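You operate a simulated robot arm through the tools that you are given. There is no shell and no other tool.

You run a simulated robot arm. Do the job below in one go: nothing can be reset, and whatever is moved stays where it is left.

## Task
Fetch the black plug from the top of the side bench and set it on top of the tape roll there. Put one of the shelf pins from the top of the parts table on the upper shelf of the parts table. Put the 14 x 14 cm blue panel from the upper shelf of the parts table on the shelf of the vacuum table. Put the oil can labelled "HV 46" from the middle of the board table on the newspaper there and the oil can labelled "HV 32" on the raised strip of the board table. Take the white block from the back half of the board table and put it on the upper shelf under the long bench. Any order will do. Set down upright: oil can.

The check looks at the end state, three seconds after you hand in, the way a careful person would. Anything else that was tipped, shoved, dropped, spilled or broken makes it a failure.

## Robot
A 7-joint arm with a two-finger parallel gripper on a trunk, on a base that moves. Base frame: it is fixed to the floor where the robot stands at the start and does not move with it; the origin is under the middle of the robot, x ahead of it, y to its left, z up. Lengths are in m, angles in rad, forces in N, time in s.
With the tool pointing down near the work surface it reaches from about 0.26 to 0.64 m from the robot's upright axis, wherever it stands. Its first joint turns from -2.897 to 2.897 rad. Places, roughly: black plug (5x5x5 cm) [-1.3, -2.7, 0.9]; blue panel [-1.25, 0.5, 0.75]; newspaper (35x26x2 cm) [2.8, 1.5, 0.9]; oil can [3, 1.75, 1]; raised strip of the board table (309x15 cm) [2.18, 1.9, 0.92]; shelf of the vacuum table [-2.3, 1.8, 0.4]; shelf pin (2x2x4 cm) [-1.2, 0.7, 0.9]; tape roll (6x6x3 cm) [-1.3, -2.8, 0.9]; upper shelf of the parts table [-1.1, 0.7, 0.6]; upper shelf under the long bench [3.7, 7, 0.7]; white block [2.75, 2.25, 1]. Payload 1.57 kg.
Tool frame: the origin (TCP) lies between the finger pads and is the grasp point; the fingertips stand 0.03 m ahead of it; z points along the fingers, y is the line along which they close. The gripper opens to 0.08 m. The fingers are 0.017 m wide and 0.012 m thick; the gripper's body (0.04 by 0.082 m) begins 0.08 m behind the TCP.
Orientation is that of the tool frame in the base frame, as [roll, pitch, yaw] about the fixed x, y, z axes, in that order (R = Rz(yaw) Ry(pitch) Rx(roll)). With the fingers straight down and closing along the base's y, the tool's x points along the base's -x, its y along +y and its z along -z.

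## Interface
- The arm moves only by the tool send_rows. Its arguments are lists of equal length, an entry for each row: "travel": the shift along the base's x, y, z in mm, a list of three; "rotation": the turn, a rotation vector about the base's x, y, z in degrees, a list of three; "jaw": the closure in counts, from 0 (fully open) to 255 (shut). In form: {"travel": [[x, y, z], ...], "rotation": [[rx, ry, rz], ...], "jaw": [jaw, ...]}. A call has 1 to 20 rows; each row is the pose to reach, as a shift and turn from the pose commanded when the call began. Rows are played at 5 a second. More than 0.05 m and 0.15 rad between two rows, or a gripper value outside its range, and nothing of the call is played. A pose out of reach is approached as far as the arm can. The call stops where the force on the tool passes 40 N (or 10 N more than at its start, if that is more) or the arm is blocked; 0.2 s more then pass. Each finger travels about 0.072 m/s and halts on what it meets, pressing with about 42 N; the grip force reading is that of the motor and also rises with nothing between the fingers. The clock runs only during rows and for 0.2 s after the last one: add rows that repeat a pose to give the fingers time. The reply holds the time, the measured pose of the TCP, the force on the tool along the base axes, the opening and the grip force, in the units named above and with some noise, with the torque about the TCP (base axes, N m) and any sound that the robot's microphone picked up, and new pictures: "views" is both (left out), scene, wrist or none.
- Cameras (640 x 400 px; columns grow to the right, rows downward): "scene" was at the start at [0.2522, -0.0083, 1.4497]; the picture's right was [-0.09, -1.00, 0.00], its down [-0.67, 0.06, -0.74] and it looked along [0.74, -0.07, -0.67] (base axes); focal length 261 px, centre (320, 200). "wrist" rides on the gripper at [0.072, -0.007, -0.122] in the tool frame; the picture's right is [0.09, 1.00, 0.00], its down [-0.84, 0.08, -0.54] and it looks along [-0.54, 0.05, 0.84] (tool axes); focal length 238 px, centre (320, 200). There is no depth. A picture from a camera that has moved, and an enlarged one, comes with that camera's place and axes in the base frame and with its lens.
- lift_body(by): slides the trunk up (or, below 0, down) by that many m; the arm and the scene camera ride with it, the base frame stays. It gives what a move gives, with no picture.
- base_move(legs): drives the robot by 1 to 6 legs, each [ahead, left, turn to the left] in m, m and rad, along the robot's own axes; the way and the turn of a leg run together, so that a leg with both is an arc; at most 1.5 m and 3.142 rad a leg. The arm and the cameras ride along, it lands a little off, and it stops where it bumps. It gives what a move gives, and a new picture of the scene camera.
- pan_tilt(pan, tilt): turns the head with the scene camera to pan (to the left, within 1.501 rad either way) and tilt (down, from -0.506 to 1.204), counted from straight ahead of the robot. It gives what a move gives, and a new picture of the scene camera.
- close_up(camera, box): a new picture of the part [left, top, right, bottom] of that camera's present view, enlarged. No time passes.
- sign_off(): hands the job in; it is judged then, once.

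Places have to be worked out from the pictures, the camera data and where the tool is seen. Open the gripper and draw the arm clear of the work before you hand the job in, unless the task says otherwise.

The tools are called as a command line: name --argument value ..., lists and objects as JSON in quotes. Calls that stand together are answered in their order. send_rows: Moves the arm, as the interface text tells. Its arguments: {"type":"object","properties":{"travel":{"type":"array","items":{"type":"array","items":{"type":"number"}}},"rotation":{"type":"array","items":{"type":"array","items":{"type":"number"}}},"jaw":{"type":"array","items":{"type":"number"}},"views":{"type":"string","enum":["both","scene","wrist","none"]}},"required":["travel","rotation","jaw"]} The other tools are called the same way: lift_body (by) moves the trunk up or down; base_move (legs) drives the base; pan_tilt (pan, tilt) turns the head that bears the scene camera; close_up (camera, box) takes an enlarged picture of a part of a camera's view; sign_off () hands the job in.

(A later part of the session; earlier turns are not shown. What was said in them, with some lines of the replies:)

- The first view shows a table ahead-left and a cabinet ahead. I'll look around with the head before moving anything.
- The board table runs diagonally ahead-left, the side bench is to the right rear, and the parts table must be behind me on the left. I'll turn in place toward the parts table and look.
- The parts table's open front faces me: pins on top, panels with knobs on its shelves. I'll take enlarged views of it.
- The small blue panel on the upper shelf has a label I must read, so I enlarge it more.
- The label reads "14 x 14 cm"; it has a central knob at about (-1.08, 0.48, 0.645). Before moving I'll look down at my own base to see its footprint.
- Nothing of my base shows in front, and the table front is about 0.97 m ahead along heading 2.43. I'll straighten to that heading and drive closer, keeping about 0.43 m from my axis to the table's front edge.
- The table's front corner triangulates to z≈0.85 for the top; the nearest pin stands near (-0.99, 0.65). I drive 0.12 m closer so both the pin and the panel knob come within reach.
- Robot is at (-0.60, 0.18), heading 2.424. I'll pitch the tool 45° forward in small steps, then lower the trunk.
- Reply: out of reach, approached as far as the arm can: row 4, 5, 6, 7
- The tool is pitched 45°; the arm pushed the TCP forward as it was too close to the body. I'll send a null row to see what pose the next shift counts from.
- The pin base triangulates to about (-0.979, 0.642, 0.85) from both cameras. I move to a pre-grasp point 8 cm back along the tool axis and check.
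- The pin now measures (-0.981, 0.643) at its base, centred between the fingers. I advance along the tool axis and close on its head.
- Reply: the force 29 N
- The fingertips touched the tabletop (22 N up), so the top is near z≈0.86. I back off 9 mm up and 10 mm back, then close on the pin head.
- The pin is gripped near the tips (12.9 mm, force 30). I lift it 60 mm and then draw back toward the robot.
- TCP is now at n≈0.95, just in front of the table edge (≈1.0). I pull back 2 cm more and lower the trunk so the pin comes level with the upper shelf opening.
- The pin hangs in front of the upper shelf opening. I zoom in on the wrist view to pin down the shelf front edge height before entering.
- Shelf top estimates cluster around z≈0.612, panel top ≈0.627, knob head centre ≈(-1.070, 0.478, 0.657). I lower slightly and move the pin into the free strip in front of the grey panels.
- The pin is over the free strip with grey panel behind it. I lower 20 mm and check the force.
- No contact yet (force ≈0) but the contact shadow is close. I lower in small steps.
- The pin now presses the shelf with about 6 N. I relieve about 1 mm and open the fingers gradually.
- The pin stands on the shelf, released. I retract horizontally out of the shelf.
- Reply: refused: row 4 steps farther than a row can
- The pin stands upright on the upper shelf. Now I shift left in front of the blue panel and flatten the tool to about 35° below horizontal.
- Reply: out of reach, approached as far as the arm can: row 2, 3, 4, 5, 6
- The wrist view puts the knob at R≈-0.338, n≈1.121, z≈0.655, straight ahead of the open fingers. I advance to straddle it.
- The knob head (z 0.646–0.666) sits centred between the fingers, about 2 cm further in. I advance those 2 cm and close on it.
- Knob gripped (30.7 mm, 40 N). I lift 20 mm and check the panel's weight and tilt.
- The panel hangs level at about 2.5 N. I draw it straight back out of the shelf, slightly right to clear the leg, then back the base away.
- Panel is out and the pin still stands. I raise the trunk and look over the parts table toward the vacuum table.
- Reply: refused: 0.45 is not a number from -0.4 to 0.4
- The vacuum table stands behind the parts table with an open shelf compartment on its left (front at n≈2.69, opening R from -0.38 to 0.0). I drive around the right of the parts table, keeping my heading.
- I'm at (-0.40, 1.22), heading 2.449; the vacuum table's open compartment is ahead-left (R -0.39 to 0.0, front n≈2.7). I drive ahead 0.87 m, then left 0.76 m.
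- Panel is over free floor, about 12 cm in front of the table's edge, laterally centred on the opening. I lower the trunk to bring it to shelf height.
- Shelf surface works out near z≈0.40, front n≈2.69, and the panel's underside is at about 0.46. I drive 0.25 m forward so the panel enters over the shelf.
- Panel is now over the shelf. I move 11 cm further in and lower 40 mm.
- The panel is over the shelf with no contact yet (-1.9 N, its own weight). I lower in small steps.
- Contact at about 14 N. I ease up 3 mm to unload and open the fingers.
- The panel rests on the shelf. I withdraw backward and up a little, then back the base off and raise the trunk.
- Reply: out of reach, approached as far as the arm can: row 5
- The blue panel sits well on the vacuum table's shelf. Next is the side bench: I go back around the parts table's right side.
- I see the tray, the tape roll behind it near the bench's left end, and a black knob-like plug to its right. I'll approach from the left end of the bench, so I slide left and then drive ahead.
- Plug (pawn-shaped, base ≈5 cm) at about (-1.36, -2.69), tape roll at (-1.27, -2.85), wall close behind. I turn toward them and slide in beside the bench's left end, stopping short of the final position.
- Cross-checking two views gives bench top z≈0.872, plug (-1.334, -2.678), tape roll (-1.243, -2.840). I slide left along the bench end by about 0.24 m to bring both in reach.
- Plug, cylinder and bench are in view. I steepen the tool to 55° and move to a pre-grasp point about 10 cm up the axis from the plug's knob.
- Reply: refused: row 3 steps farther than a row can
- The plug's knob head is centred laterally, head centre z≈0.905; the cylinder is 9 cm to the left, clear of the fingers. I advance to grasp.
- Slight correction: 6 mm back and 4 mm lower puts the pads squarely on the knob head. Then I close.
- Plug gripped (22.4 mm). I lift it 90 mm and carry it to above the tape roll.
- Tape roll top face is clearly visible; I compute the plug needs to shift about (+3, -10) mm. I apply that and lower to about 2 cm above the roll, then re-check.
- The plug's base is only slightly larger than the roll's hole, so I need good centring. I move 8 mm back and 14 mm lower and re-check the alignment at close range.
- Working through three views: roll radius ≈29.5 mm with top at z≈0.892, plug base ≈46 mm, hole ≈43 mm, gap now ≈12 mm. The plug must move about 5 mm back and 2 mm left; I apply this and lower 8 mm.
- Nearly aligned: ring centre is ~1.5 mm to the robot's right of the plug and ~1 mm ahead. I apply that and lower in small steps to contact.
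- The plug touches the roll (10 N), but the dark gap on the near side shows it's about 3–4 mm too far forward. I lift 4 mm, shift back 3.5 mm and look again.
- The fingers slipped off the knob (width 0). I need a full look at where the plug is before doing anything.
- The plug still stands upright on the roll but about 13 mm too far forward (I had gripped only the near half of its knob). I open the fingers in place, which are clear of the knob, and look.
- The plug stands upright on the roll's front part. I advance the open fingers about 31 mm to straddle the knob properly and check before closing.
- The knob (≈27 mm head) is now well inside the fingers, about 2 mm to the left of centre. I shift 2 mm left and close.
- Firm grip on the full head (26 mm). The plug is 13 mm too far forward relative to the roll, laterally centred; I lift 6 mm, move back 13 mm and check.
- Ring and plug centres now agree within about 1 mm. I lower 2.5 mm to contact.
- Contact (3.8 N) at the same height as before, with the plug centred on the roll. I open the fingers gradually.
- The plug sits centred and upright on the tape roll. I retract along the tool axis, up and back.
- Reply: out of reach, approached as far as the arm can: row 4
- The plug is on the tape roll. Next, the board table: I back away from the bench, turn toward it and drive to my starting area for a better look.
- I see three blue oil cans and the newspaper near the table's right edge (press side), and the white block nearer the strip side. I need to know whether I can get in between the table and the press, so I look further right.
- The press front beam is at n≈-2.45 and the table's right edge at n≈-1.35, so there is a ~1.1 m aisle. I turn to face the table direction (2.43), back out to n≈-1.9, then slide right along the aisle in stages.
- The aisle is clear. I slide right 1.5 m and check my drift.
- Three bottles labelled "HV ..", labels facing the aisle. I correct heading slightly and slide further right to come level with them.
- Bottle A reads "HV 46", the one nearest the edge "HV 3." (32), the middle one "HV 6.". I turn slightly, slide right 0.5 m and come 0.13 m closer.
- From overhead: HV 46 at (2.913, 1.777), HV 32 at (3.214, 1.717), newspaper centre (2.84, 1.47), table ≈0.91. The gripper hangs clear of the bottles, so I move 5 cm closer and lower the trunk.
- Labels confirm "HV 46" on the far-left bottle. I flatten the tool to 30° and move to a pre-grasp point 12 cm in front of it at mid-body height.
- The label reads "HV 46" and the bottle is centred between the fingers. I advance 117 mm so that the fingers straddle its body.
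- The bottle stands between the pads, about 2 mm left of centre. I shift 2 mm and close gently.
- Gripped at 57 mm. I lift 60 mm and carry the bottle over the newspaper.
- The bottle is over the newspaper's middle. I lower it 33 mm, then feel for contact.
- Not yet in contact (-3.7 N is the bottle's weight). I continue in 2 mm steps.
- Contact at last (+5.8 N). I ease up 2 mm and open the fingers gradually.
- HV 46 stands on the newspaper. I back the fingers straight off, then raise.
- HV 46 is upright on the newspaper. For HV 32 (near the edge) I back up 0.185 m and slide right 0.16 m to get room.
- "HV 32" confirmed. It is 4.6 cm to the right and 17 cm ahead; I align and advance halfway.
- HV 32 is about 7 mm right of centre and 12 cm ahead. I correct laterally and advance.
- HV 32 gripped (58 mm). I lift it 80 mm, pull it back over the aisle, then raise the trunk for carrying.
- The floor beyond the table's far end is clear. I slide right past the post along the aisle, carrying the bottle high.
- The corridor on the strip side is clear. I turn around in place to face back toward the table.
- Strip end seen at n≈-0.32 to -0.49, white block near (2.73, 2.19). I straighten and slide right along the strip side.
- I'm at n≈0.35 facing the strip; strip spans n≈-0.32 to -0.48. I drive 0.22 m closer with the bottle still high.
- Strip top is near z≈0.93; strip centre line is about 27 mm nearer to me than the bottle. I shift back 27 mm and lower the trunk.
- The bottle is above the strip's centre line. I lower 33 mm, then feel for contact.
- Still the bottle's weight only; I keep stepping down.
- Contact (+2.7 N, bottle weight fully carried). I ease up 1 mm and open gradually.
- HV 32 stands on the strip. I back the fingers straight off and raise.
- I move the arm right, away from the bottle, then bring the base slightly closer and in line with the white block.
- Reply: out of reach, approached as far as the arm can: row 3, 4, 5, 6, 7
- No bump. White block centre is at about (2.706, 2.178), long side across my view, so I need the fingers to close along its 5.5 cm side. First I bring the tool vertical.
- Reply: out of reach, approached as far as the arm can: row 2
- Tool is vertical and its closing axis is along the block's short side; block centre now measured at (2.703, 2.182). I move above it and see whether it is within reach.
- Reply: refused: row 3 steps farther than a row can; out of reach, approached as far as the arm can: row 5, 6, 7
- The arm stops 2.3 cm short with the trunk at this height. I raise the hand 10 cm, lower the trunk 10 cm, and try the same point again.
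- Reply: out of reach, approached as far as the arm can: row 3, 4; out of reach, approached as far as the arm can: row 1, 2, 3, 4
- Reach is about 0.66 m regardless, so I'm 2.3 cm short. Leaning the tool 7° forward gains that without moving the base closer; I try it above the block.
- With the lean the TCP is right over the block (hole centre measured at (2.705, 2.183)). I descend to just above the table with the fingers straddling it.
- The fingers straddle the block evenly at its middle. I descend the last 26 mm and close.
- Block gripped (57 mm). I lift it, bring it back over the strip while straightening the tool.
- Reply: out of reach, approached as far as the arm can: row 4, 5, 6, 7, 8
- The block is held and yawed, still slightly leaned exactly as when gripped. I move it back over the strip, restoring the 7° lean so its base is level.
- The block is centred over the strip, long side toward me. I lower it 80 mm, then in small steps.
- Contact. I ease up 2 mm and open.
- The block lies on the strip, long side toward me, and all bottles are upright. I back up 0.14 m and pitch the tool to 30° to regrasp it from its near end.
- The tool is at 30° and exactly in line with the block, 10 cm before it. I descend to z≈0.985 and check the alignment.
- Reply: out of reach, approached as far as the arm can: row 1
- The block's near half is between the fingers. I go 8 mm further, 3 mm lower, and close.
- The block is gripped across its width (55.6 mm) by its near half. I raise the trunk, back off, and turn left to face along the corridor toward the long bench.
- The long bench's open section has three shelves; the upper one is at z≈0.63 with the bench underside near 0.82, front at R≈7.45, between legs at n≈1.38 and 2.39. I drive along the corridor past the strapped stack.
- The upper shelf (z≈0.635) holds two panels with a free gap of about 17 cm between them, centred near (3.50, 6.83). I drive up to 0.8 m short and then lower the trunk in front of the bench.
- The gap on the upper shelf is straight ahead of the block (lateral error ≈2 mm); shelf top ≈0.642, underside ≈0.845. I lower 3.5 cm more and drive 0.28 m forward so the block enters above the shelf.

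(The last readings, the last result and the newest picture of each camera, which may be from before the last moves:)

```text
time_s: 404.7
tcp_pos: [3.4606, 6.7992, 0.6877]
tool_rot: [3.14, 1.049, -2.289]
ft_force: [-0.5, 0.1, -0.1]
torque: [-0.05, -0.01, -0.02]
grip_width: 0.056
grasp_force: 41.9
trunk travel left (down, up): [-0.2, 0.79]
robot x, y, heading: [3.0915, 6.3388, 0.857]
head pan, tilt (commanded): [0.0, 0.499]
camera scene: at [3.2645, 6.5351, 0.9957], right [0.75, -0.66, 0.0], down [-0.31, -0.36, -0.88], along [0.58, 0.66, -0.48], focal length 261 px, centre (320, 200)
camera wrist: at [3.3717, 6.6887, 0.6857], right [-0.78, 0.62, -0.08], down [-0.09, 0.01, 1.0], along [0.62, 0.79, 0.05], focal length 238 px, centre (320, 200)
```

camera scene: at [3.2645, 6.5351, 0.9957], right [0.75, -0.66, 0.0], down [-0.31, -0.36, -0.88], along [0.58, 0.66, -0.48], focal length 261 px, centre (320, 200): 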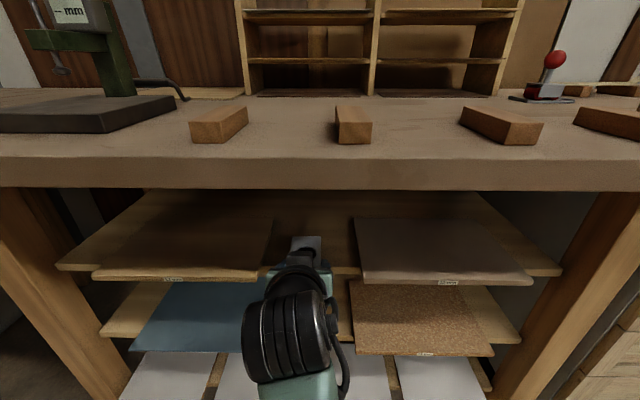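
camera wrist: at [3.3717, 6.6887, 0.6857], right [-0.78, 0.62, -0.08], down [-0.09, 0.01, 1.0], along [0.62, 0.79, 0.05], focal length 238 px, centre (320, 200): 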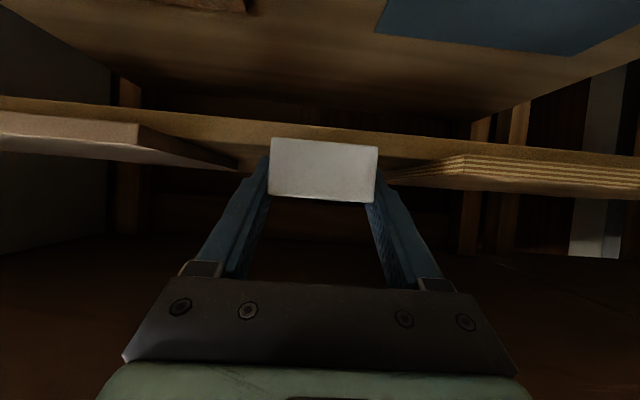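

The block is just outside the shelf, about 1 cm left of the gap's centre. I move 9.5 cm further in with a 1 cm correction to the right.

send_rows --travel '[[7, -7, 0], [28, 17, 0], [50, 41, 0], [71, 64, 0], [71, 64, 0]]' --rotation '[[0, 0, 0], [0, 0, 0], [0, 0, 0], [0, 0, 0], [0, 0, 0]]' --jaw '[255, 255, 255, 255, 255]' --views "both"

```text
time_s: 405.9
tcp_pos: [3.5314, 6.8627, 0.6879]
tool_rot: [3.139, 1.05, -2.288]
ft_force: [-0.6, 0.2, -2.1]
torque: [-0.04, 0.05, 0.02]
grip_width: 0.0558
grasp_force: 42.1
trunk travel left (down, up): [-0.2, 0.79]
robot x, y, heading: [3.0917, 6.3381, 0.852]
head pan, tilt (commanded): [0.0, 0.499]
camera scene: at [3.2645, 6.5351, 0.9957], right [0.75, -0.66, 0.0], down [-0.31, -0.36, -0.88], along [0.58, 0.66, -0.48], focal length 261 px, centre (320, 200)
camera wrist: at [3.4428, 6.752, 0.6849], right [-0.78, 0.62, -0.08], down [-0.09, 0.01, 1.0], along [0.62, 0.79, 0.05], focal length 238 px, centre (320, 200)
```

scene: 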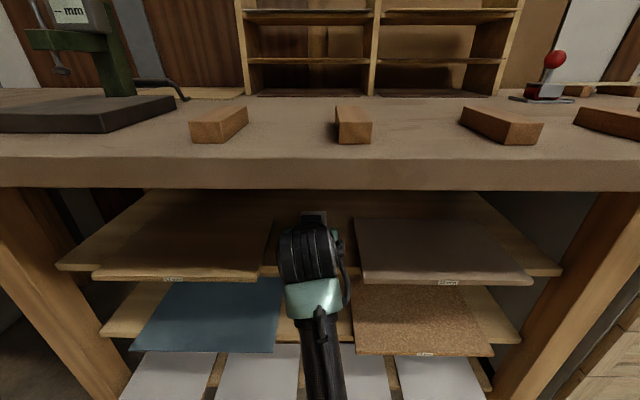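
wrist: 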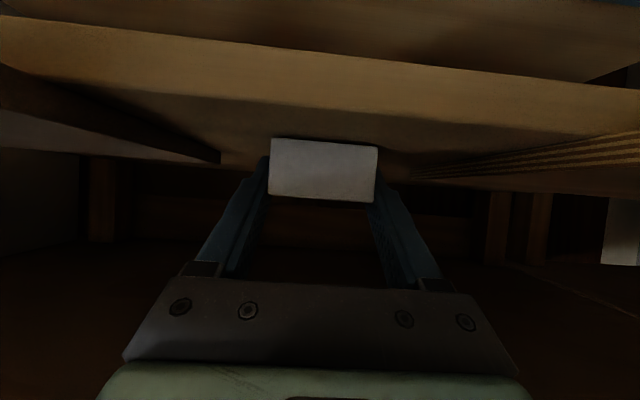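

The block's near end is only just inside the shelf edge. I go 30 mm deeper, then lower 14 mm.

send_rows --travel '[[10, 11, 0], [20, 23, 0], [20, 23, -7], [20, 23, -14], [20, 23, -14]]' --rotation '[[0, 0, 0], [0, 0, 0], [0, 0, 0], [0, 0, 0], [0, 0, 0]]' --jaw '[255, 255, 255, 255, 255]' --views "both"

```text
time_s: 407.1
tcp_pos: [3.5527, 6.8857, 0.6856]
tool_rot: [3.14, 1.069, -2.289]
ft_force: [2.2, -0.9, 29.3]
torque: [-0.52, 0.24, 0.02]
grip_width: 0.0558
grasp_force: 42.0
trunk travel left (down, up): [-0.2, 0.79]
robot x, y, heading: [3.0932, 6.3393, 0.855]
head pan, tilt (commanded): [0.0, 0.499]
camera scene: at [3.2631, 6.5332, 0.997], right [0.75, -0.66, 0.0], down [-0.31, -0.36, -0.88], along [0.58, 0.66, -0.48], focal length 261 px, centre (320, 200)
camera wrist: at [3.4636, 6.7755, 0.6805], right [-0.78, 0.62, -0.08], down [-0.11, -0.01, 0.99], along [0.62, 0.78, 0.07], focal length 238 px, centre (320, 200)
```

scene: 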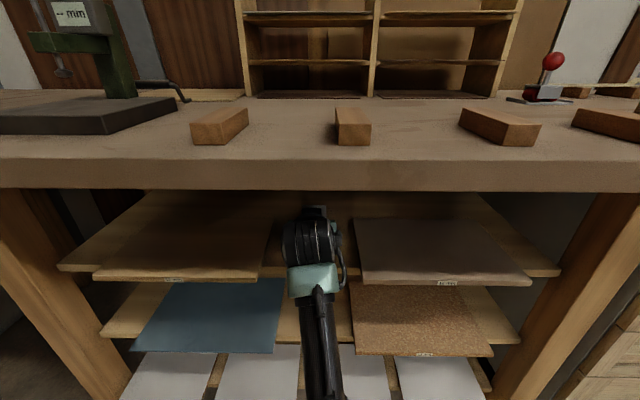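
wrist: 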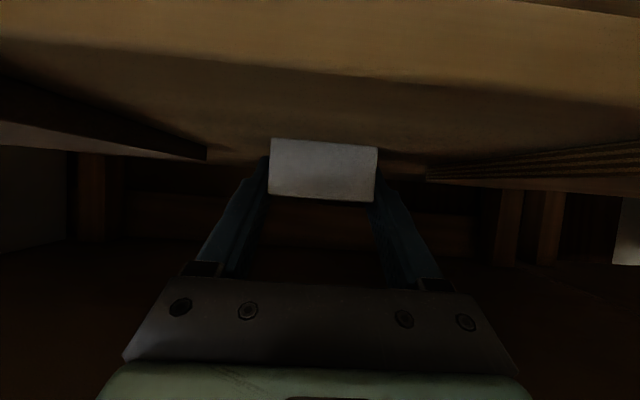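

Contact (29 N) sooner than expected—the block's near end rests on the shelf. I ease up about 10 mm to relieve and check the force before releasing.

send_rows --travel '[[0, 0, 5], [0, 0, 9], [0, 0, 9]]' --rotation '[[0, 0, 0], [0, 0, 0], [0, 0, 0]]' --jaw '[255, 255, 255]' --views "wrist"

```text
time_s: 407.9
tcp_pos: [3.5498, 6.8858, 0.6861]
tool_rot: [3.14, 1.054, -2.29]
ft_force: [6.4, 2.7, 15.6]
torque: [-0.29, -0.05, 0.13]
grip_width: 0.0557
grasp_force: 42.0
trunk travel left (down, up): [-0.2, 0.79]
robot x, y, heading: [3.0944, 6.3421, 0.847]
head pan, tilt (commanded): [0.0, 0.499]
camera wrist: at [3.4615, 6.7748, 0.6825], right [-0.78, 0.62, -0.08], down [-0.1, 0.01, 1.0], along [0.62, 0.79, 0.05], focal length 238 px, centre (320, 200)
```

wrist: 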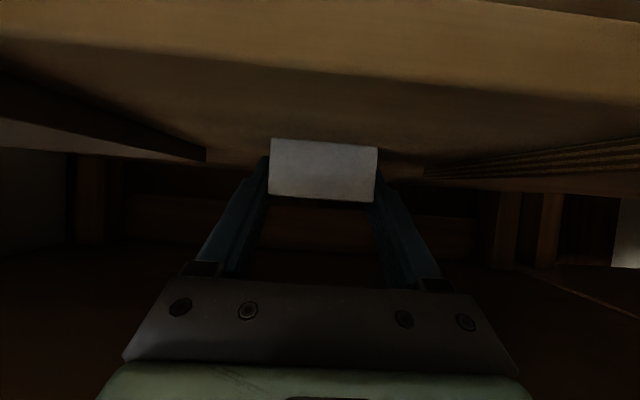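

send_rows --travel '[[0, 0, 3], [0, 0, 5], [0, 0, 5]]' --rotation '[[0, 0, 0], [0, 0, 0], [0, 0, 0]]' --jaw '[255, 255, 255]' --views "wrist"

close_up --camera "wrist" --box '[200, 80, 460, 240]'

close_up --camera "scene" --box '[220, 170, 420, 295]'

```text
time_s: 408.7
tcp_pos: [3.5493, 6.8868, 0.6867]
tool_rot: [3.14, 1.044, -2.288]
ft_force: [0.4, -1.3, 1.2]
torque: [0.07, -0.1, -0.09]
grip_width: 0.0558
grasp_force: 41.8
trunk travel left (down, up): [-0.2, 0.79]
robot x, y, heading: [3.0951, 6.3411, 0.855]
head pan, tilt (commanded): [0.0, 0.499]
camera wrist: at [3.4612, 6.7757, 0.6846], right [-0.78, 0.62, -0.08], down [-0.09, 0.01, 1.0], along [0.62, 0.79, 0.05], focal length 238 px, centre (320, 200)
```

wrist: 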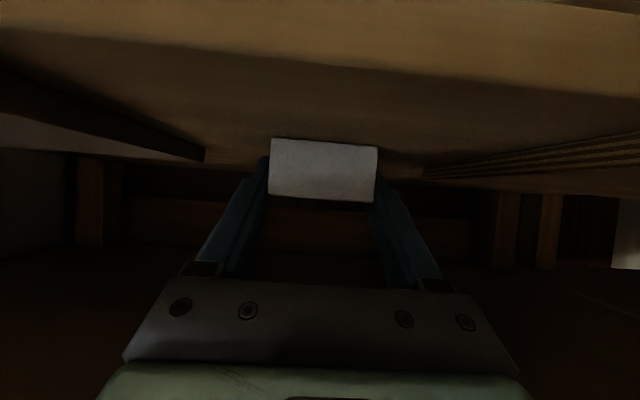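

```text
2.46 times, centred on (330, 160) of wrist
camera zoom: at [3.4612, 6.7757, 0.6846], right [-0.78, 0.62, -0.08], down [-0.09, 0.01, 1.0], along [0.62, 0.79, 0.05], focal length 587 px, centre (295, 298)
```

zoom: 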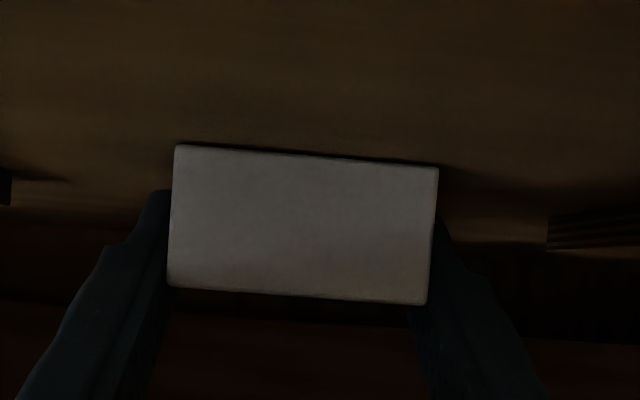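

```text
3.20 times, centred on (320, 232) of scene
camera zoom: at [3.2643, 6.5349, 0.9957], right [0.75, -0.66, 0.0], down [-0.31, -0.36, -0.88], along [0.58, 0.66, -0.48], focal length 835 px, centre (320, 96)
```

zoom: 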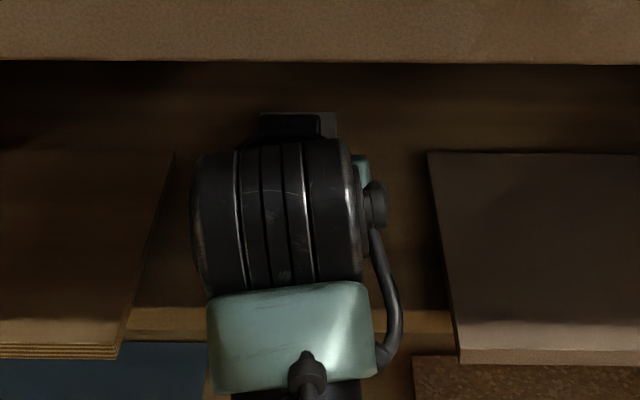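

Force is now ≈1 N with the block resting on the shelf. I open the fingers gradually.

send_rows --travel '[[0, 0, 0], [0, 0, 0], [0, 0, 0], [0, 0, 0], [0, 0, 0]]' --rotation '[[0, 0, 0], [0, 0, 0], [0, 0, 0], [0, 0, 0], [0, 0, 0]]' --jaw '[75, 60, 30, 0, 0]' --views "wrist"

close_up --camera "wrist" --box '[200, 80, 460, 240]'

```text
time_s: 409.9
tcp_pos: [3.55, 6.8861, 0.6885]
tool_rot: [3.138, 1.051, -2.289]
ft_force: [0.0, 0.1, 0.6]
torque: [-0.02, 0.0, 0.02]
grip_width: 0.0802
grasp_force: 0.0
trunk travel left (down, up): [-0.2, 0.79]
robot x, y, heading: [3.0948, 6.3391, 0.858]
head pan, tilt (commanded): [0.0, 0.499]
camera wrist: at [3.4618, 6.7757, 0.6862], right [-0.78, 0.62, -0.08], down [-0.09, 0.01, 1.0], along [0.62, 0.79, 0.05], focal length 238 px, centre (320, 200)
```

wrist: 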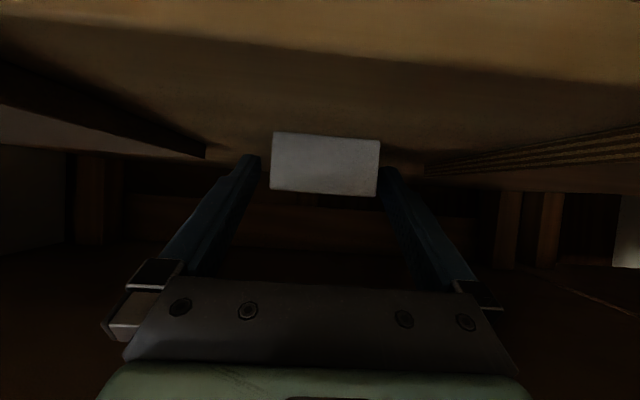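

```text
2.46 times, centred on (330, 160) of wrist
camera zoom: at [3.4618, 6.7757, 0.6862], right [-0.78, 0.62, -0.08], down [-0.09, 0.01, 1.0], along [0.62, 0.79, 0.05], focal length 587 px, centre (295, 298)
```

zoom: 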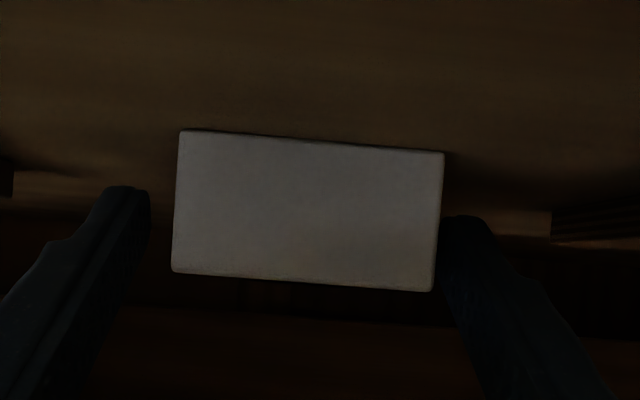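

The block is released on the shelf; the left finger is close to it, so I shift 5 mm left to free it, then retreat straight back.

send_rows --travel '[[-4, 3, 0], [-4, 3, 1], [-20, -15, 2], [-48, -47, 2], [-75, -78, 2], [-103, -110, 2]]' --rotation '[[0, 0, 0], [0, 0, 0], [0, 0, 0], [0, 0, 0], [0, 0, 0], [0, 0, 0]]' --jaw '[0, 0, 0, 0, 0, 0]' --views "both"

```text
time_s: 411.3
tcp_pos: [3.4483, 6.7783, 0.6914]
tool_rot: [3.14, 1.049, -2.287]
ft_force: [0.0, -0.5, -0.4]
torque: [-0.03, -0.02, 0.01]
grip_width: 0.0803
grasp_force: 0.0
trunk travel left (down, up): [-0.2, 0.79]
robot x, y, heading: [3.0874, 6.3383, 0.851]
head pan, tilt (commanded): [0.0, 0.499]
camera scene: at [3.2645, 6.535, 0.9958], right [0.75, -0.66, 0.0], down [-0.31, -0.36, -0.88], along [0.58, 0.66, -0.48], focal length 261 px, centre (320, 200)
camera wrist: at [3.3584, 6.6674, 0.6881], right [-0.78, 0.62, -0.08], down [-0.09, 0.01, 1.0], along [0.62, 0.79, 0.05], focal length 238 px, centre (320, 200)
```

scene: 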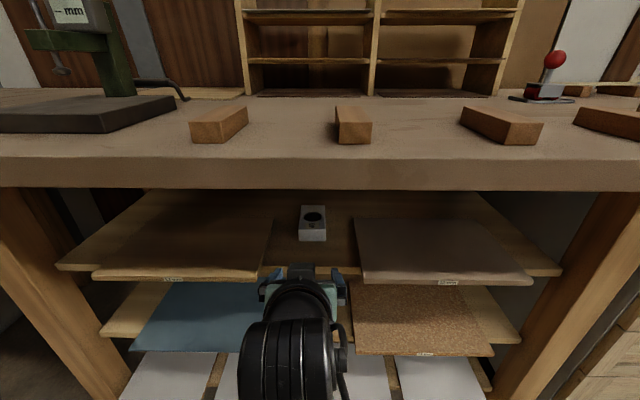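
wrist: 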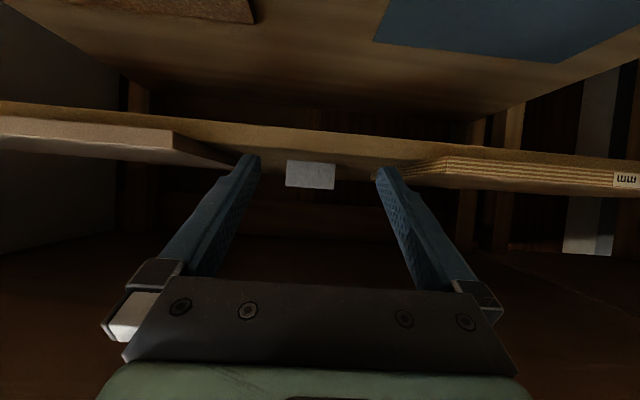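

The white block lies on the upper shelf between the two panels, which have not moved. I back away from the bench to draw the arm clear and take a final look.

base_move --legs '[[-0.4, 0, 0]]'

close_up --camera "scene" --box '[200, 170, 440, 320]'

```text
time_s: 413.9
tcp_pos: [3.179, 6.4677, 0.6916]
tool_rot: [3.139, 1.051, -2.294]
ft_force: [0.0, 0.5, -0.9]
torque: [0.0, -0.02, 0.01]
grip_width: 0.08
grasp_force: 0.1
trunk travel left (down, up): [-0.2, 0.79]
robot x, y, heading: [2.823, 6.0337, 0.852]
head pan, tilt (commanded): [0.0, 0.499]
camera scene: at [2.9947, 6.2252, 0.9958], right [0.75, -0.66, 0.0], down [-0.32, -0.36, -0.88], along [0.58, 0.66, -0.48], focal length 261 px, centre (320, 200)
```

scene: 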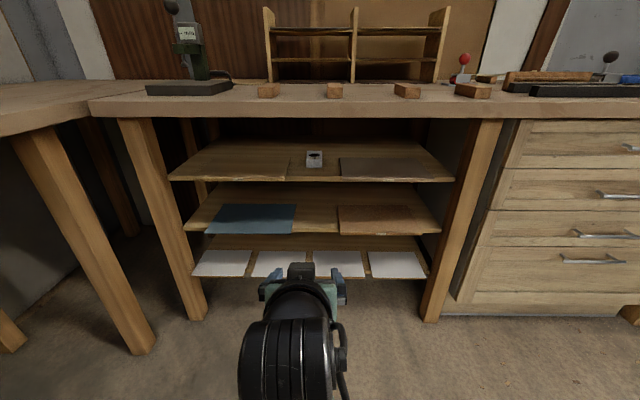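

```text
2.67 times, centred on (320, 245) of scene
camera zoom: at [2.9947, 6.2252, 0.9958], right [0.75, -0.66, 0.0], down [-0.32, -0.36, -0.88], along [0.58, 0.66, -0.48], focal length 696 px, centre (320, 80)
```

zoom: 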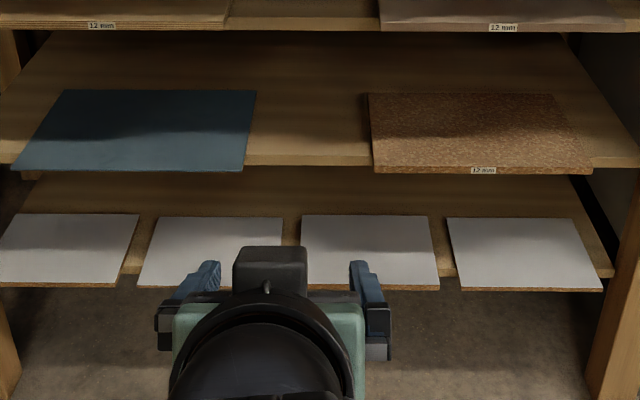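

All items are in place: the pin on the parts-table shelf, the panel on the vacuum-table shelf, and the plug on the tape roll. HV 46 is on the newspaper, HV 32 on the strip, and the white block on the long bench's upper shelf. The gripper is open and clear, so I hand in.

sign_off

```text
The job is handed in.
```

I finished all six moves and handed the job in. The verdict has not come back to me, and I did not go back to re-check each spot before signing off. I go by what each place looked like when I left it.

| Item | Where it is now |
|---|---|
| Shelf pin | Standing on the upper shelf of the parts table, in front of the grey panels |
| 14 x 14 cm blue panel | Lying flat on the shelf of the vacuum table |
| Black plug | Upright and centred on the tape roll |
| HV 46 oil can | Upright on the newspaper |
| HV 32 oil can | Upright near the middle of the raised strip |
| White block | Flat on the upper shelf under the long bench, between the two panels there |

- **Plug:** it slipped out of the fingers once, while I was setting it on the tape roll. It stayed upright on the roll; I gripped it again properly and re-centred it.
- **White block:** I set it down briefly on the raised strip to change my grip before carrying it to the long bench.

I saw nothing else tipped or pushed out of place, and the third oil can was still standing where it started. At hand-in the gripper was open and the arm was clear of the bench.
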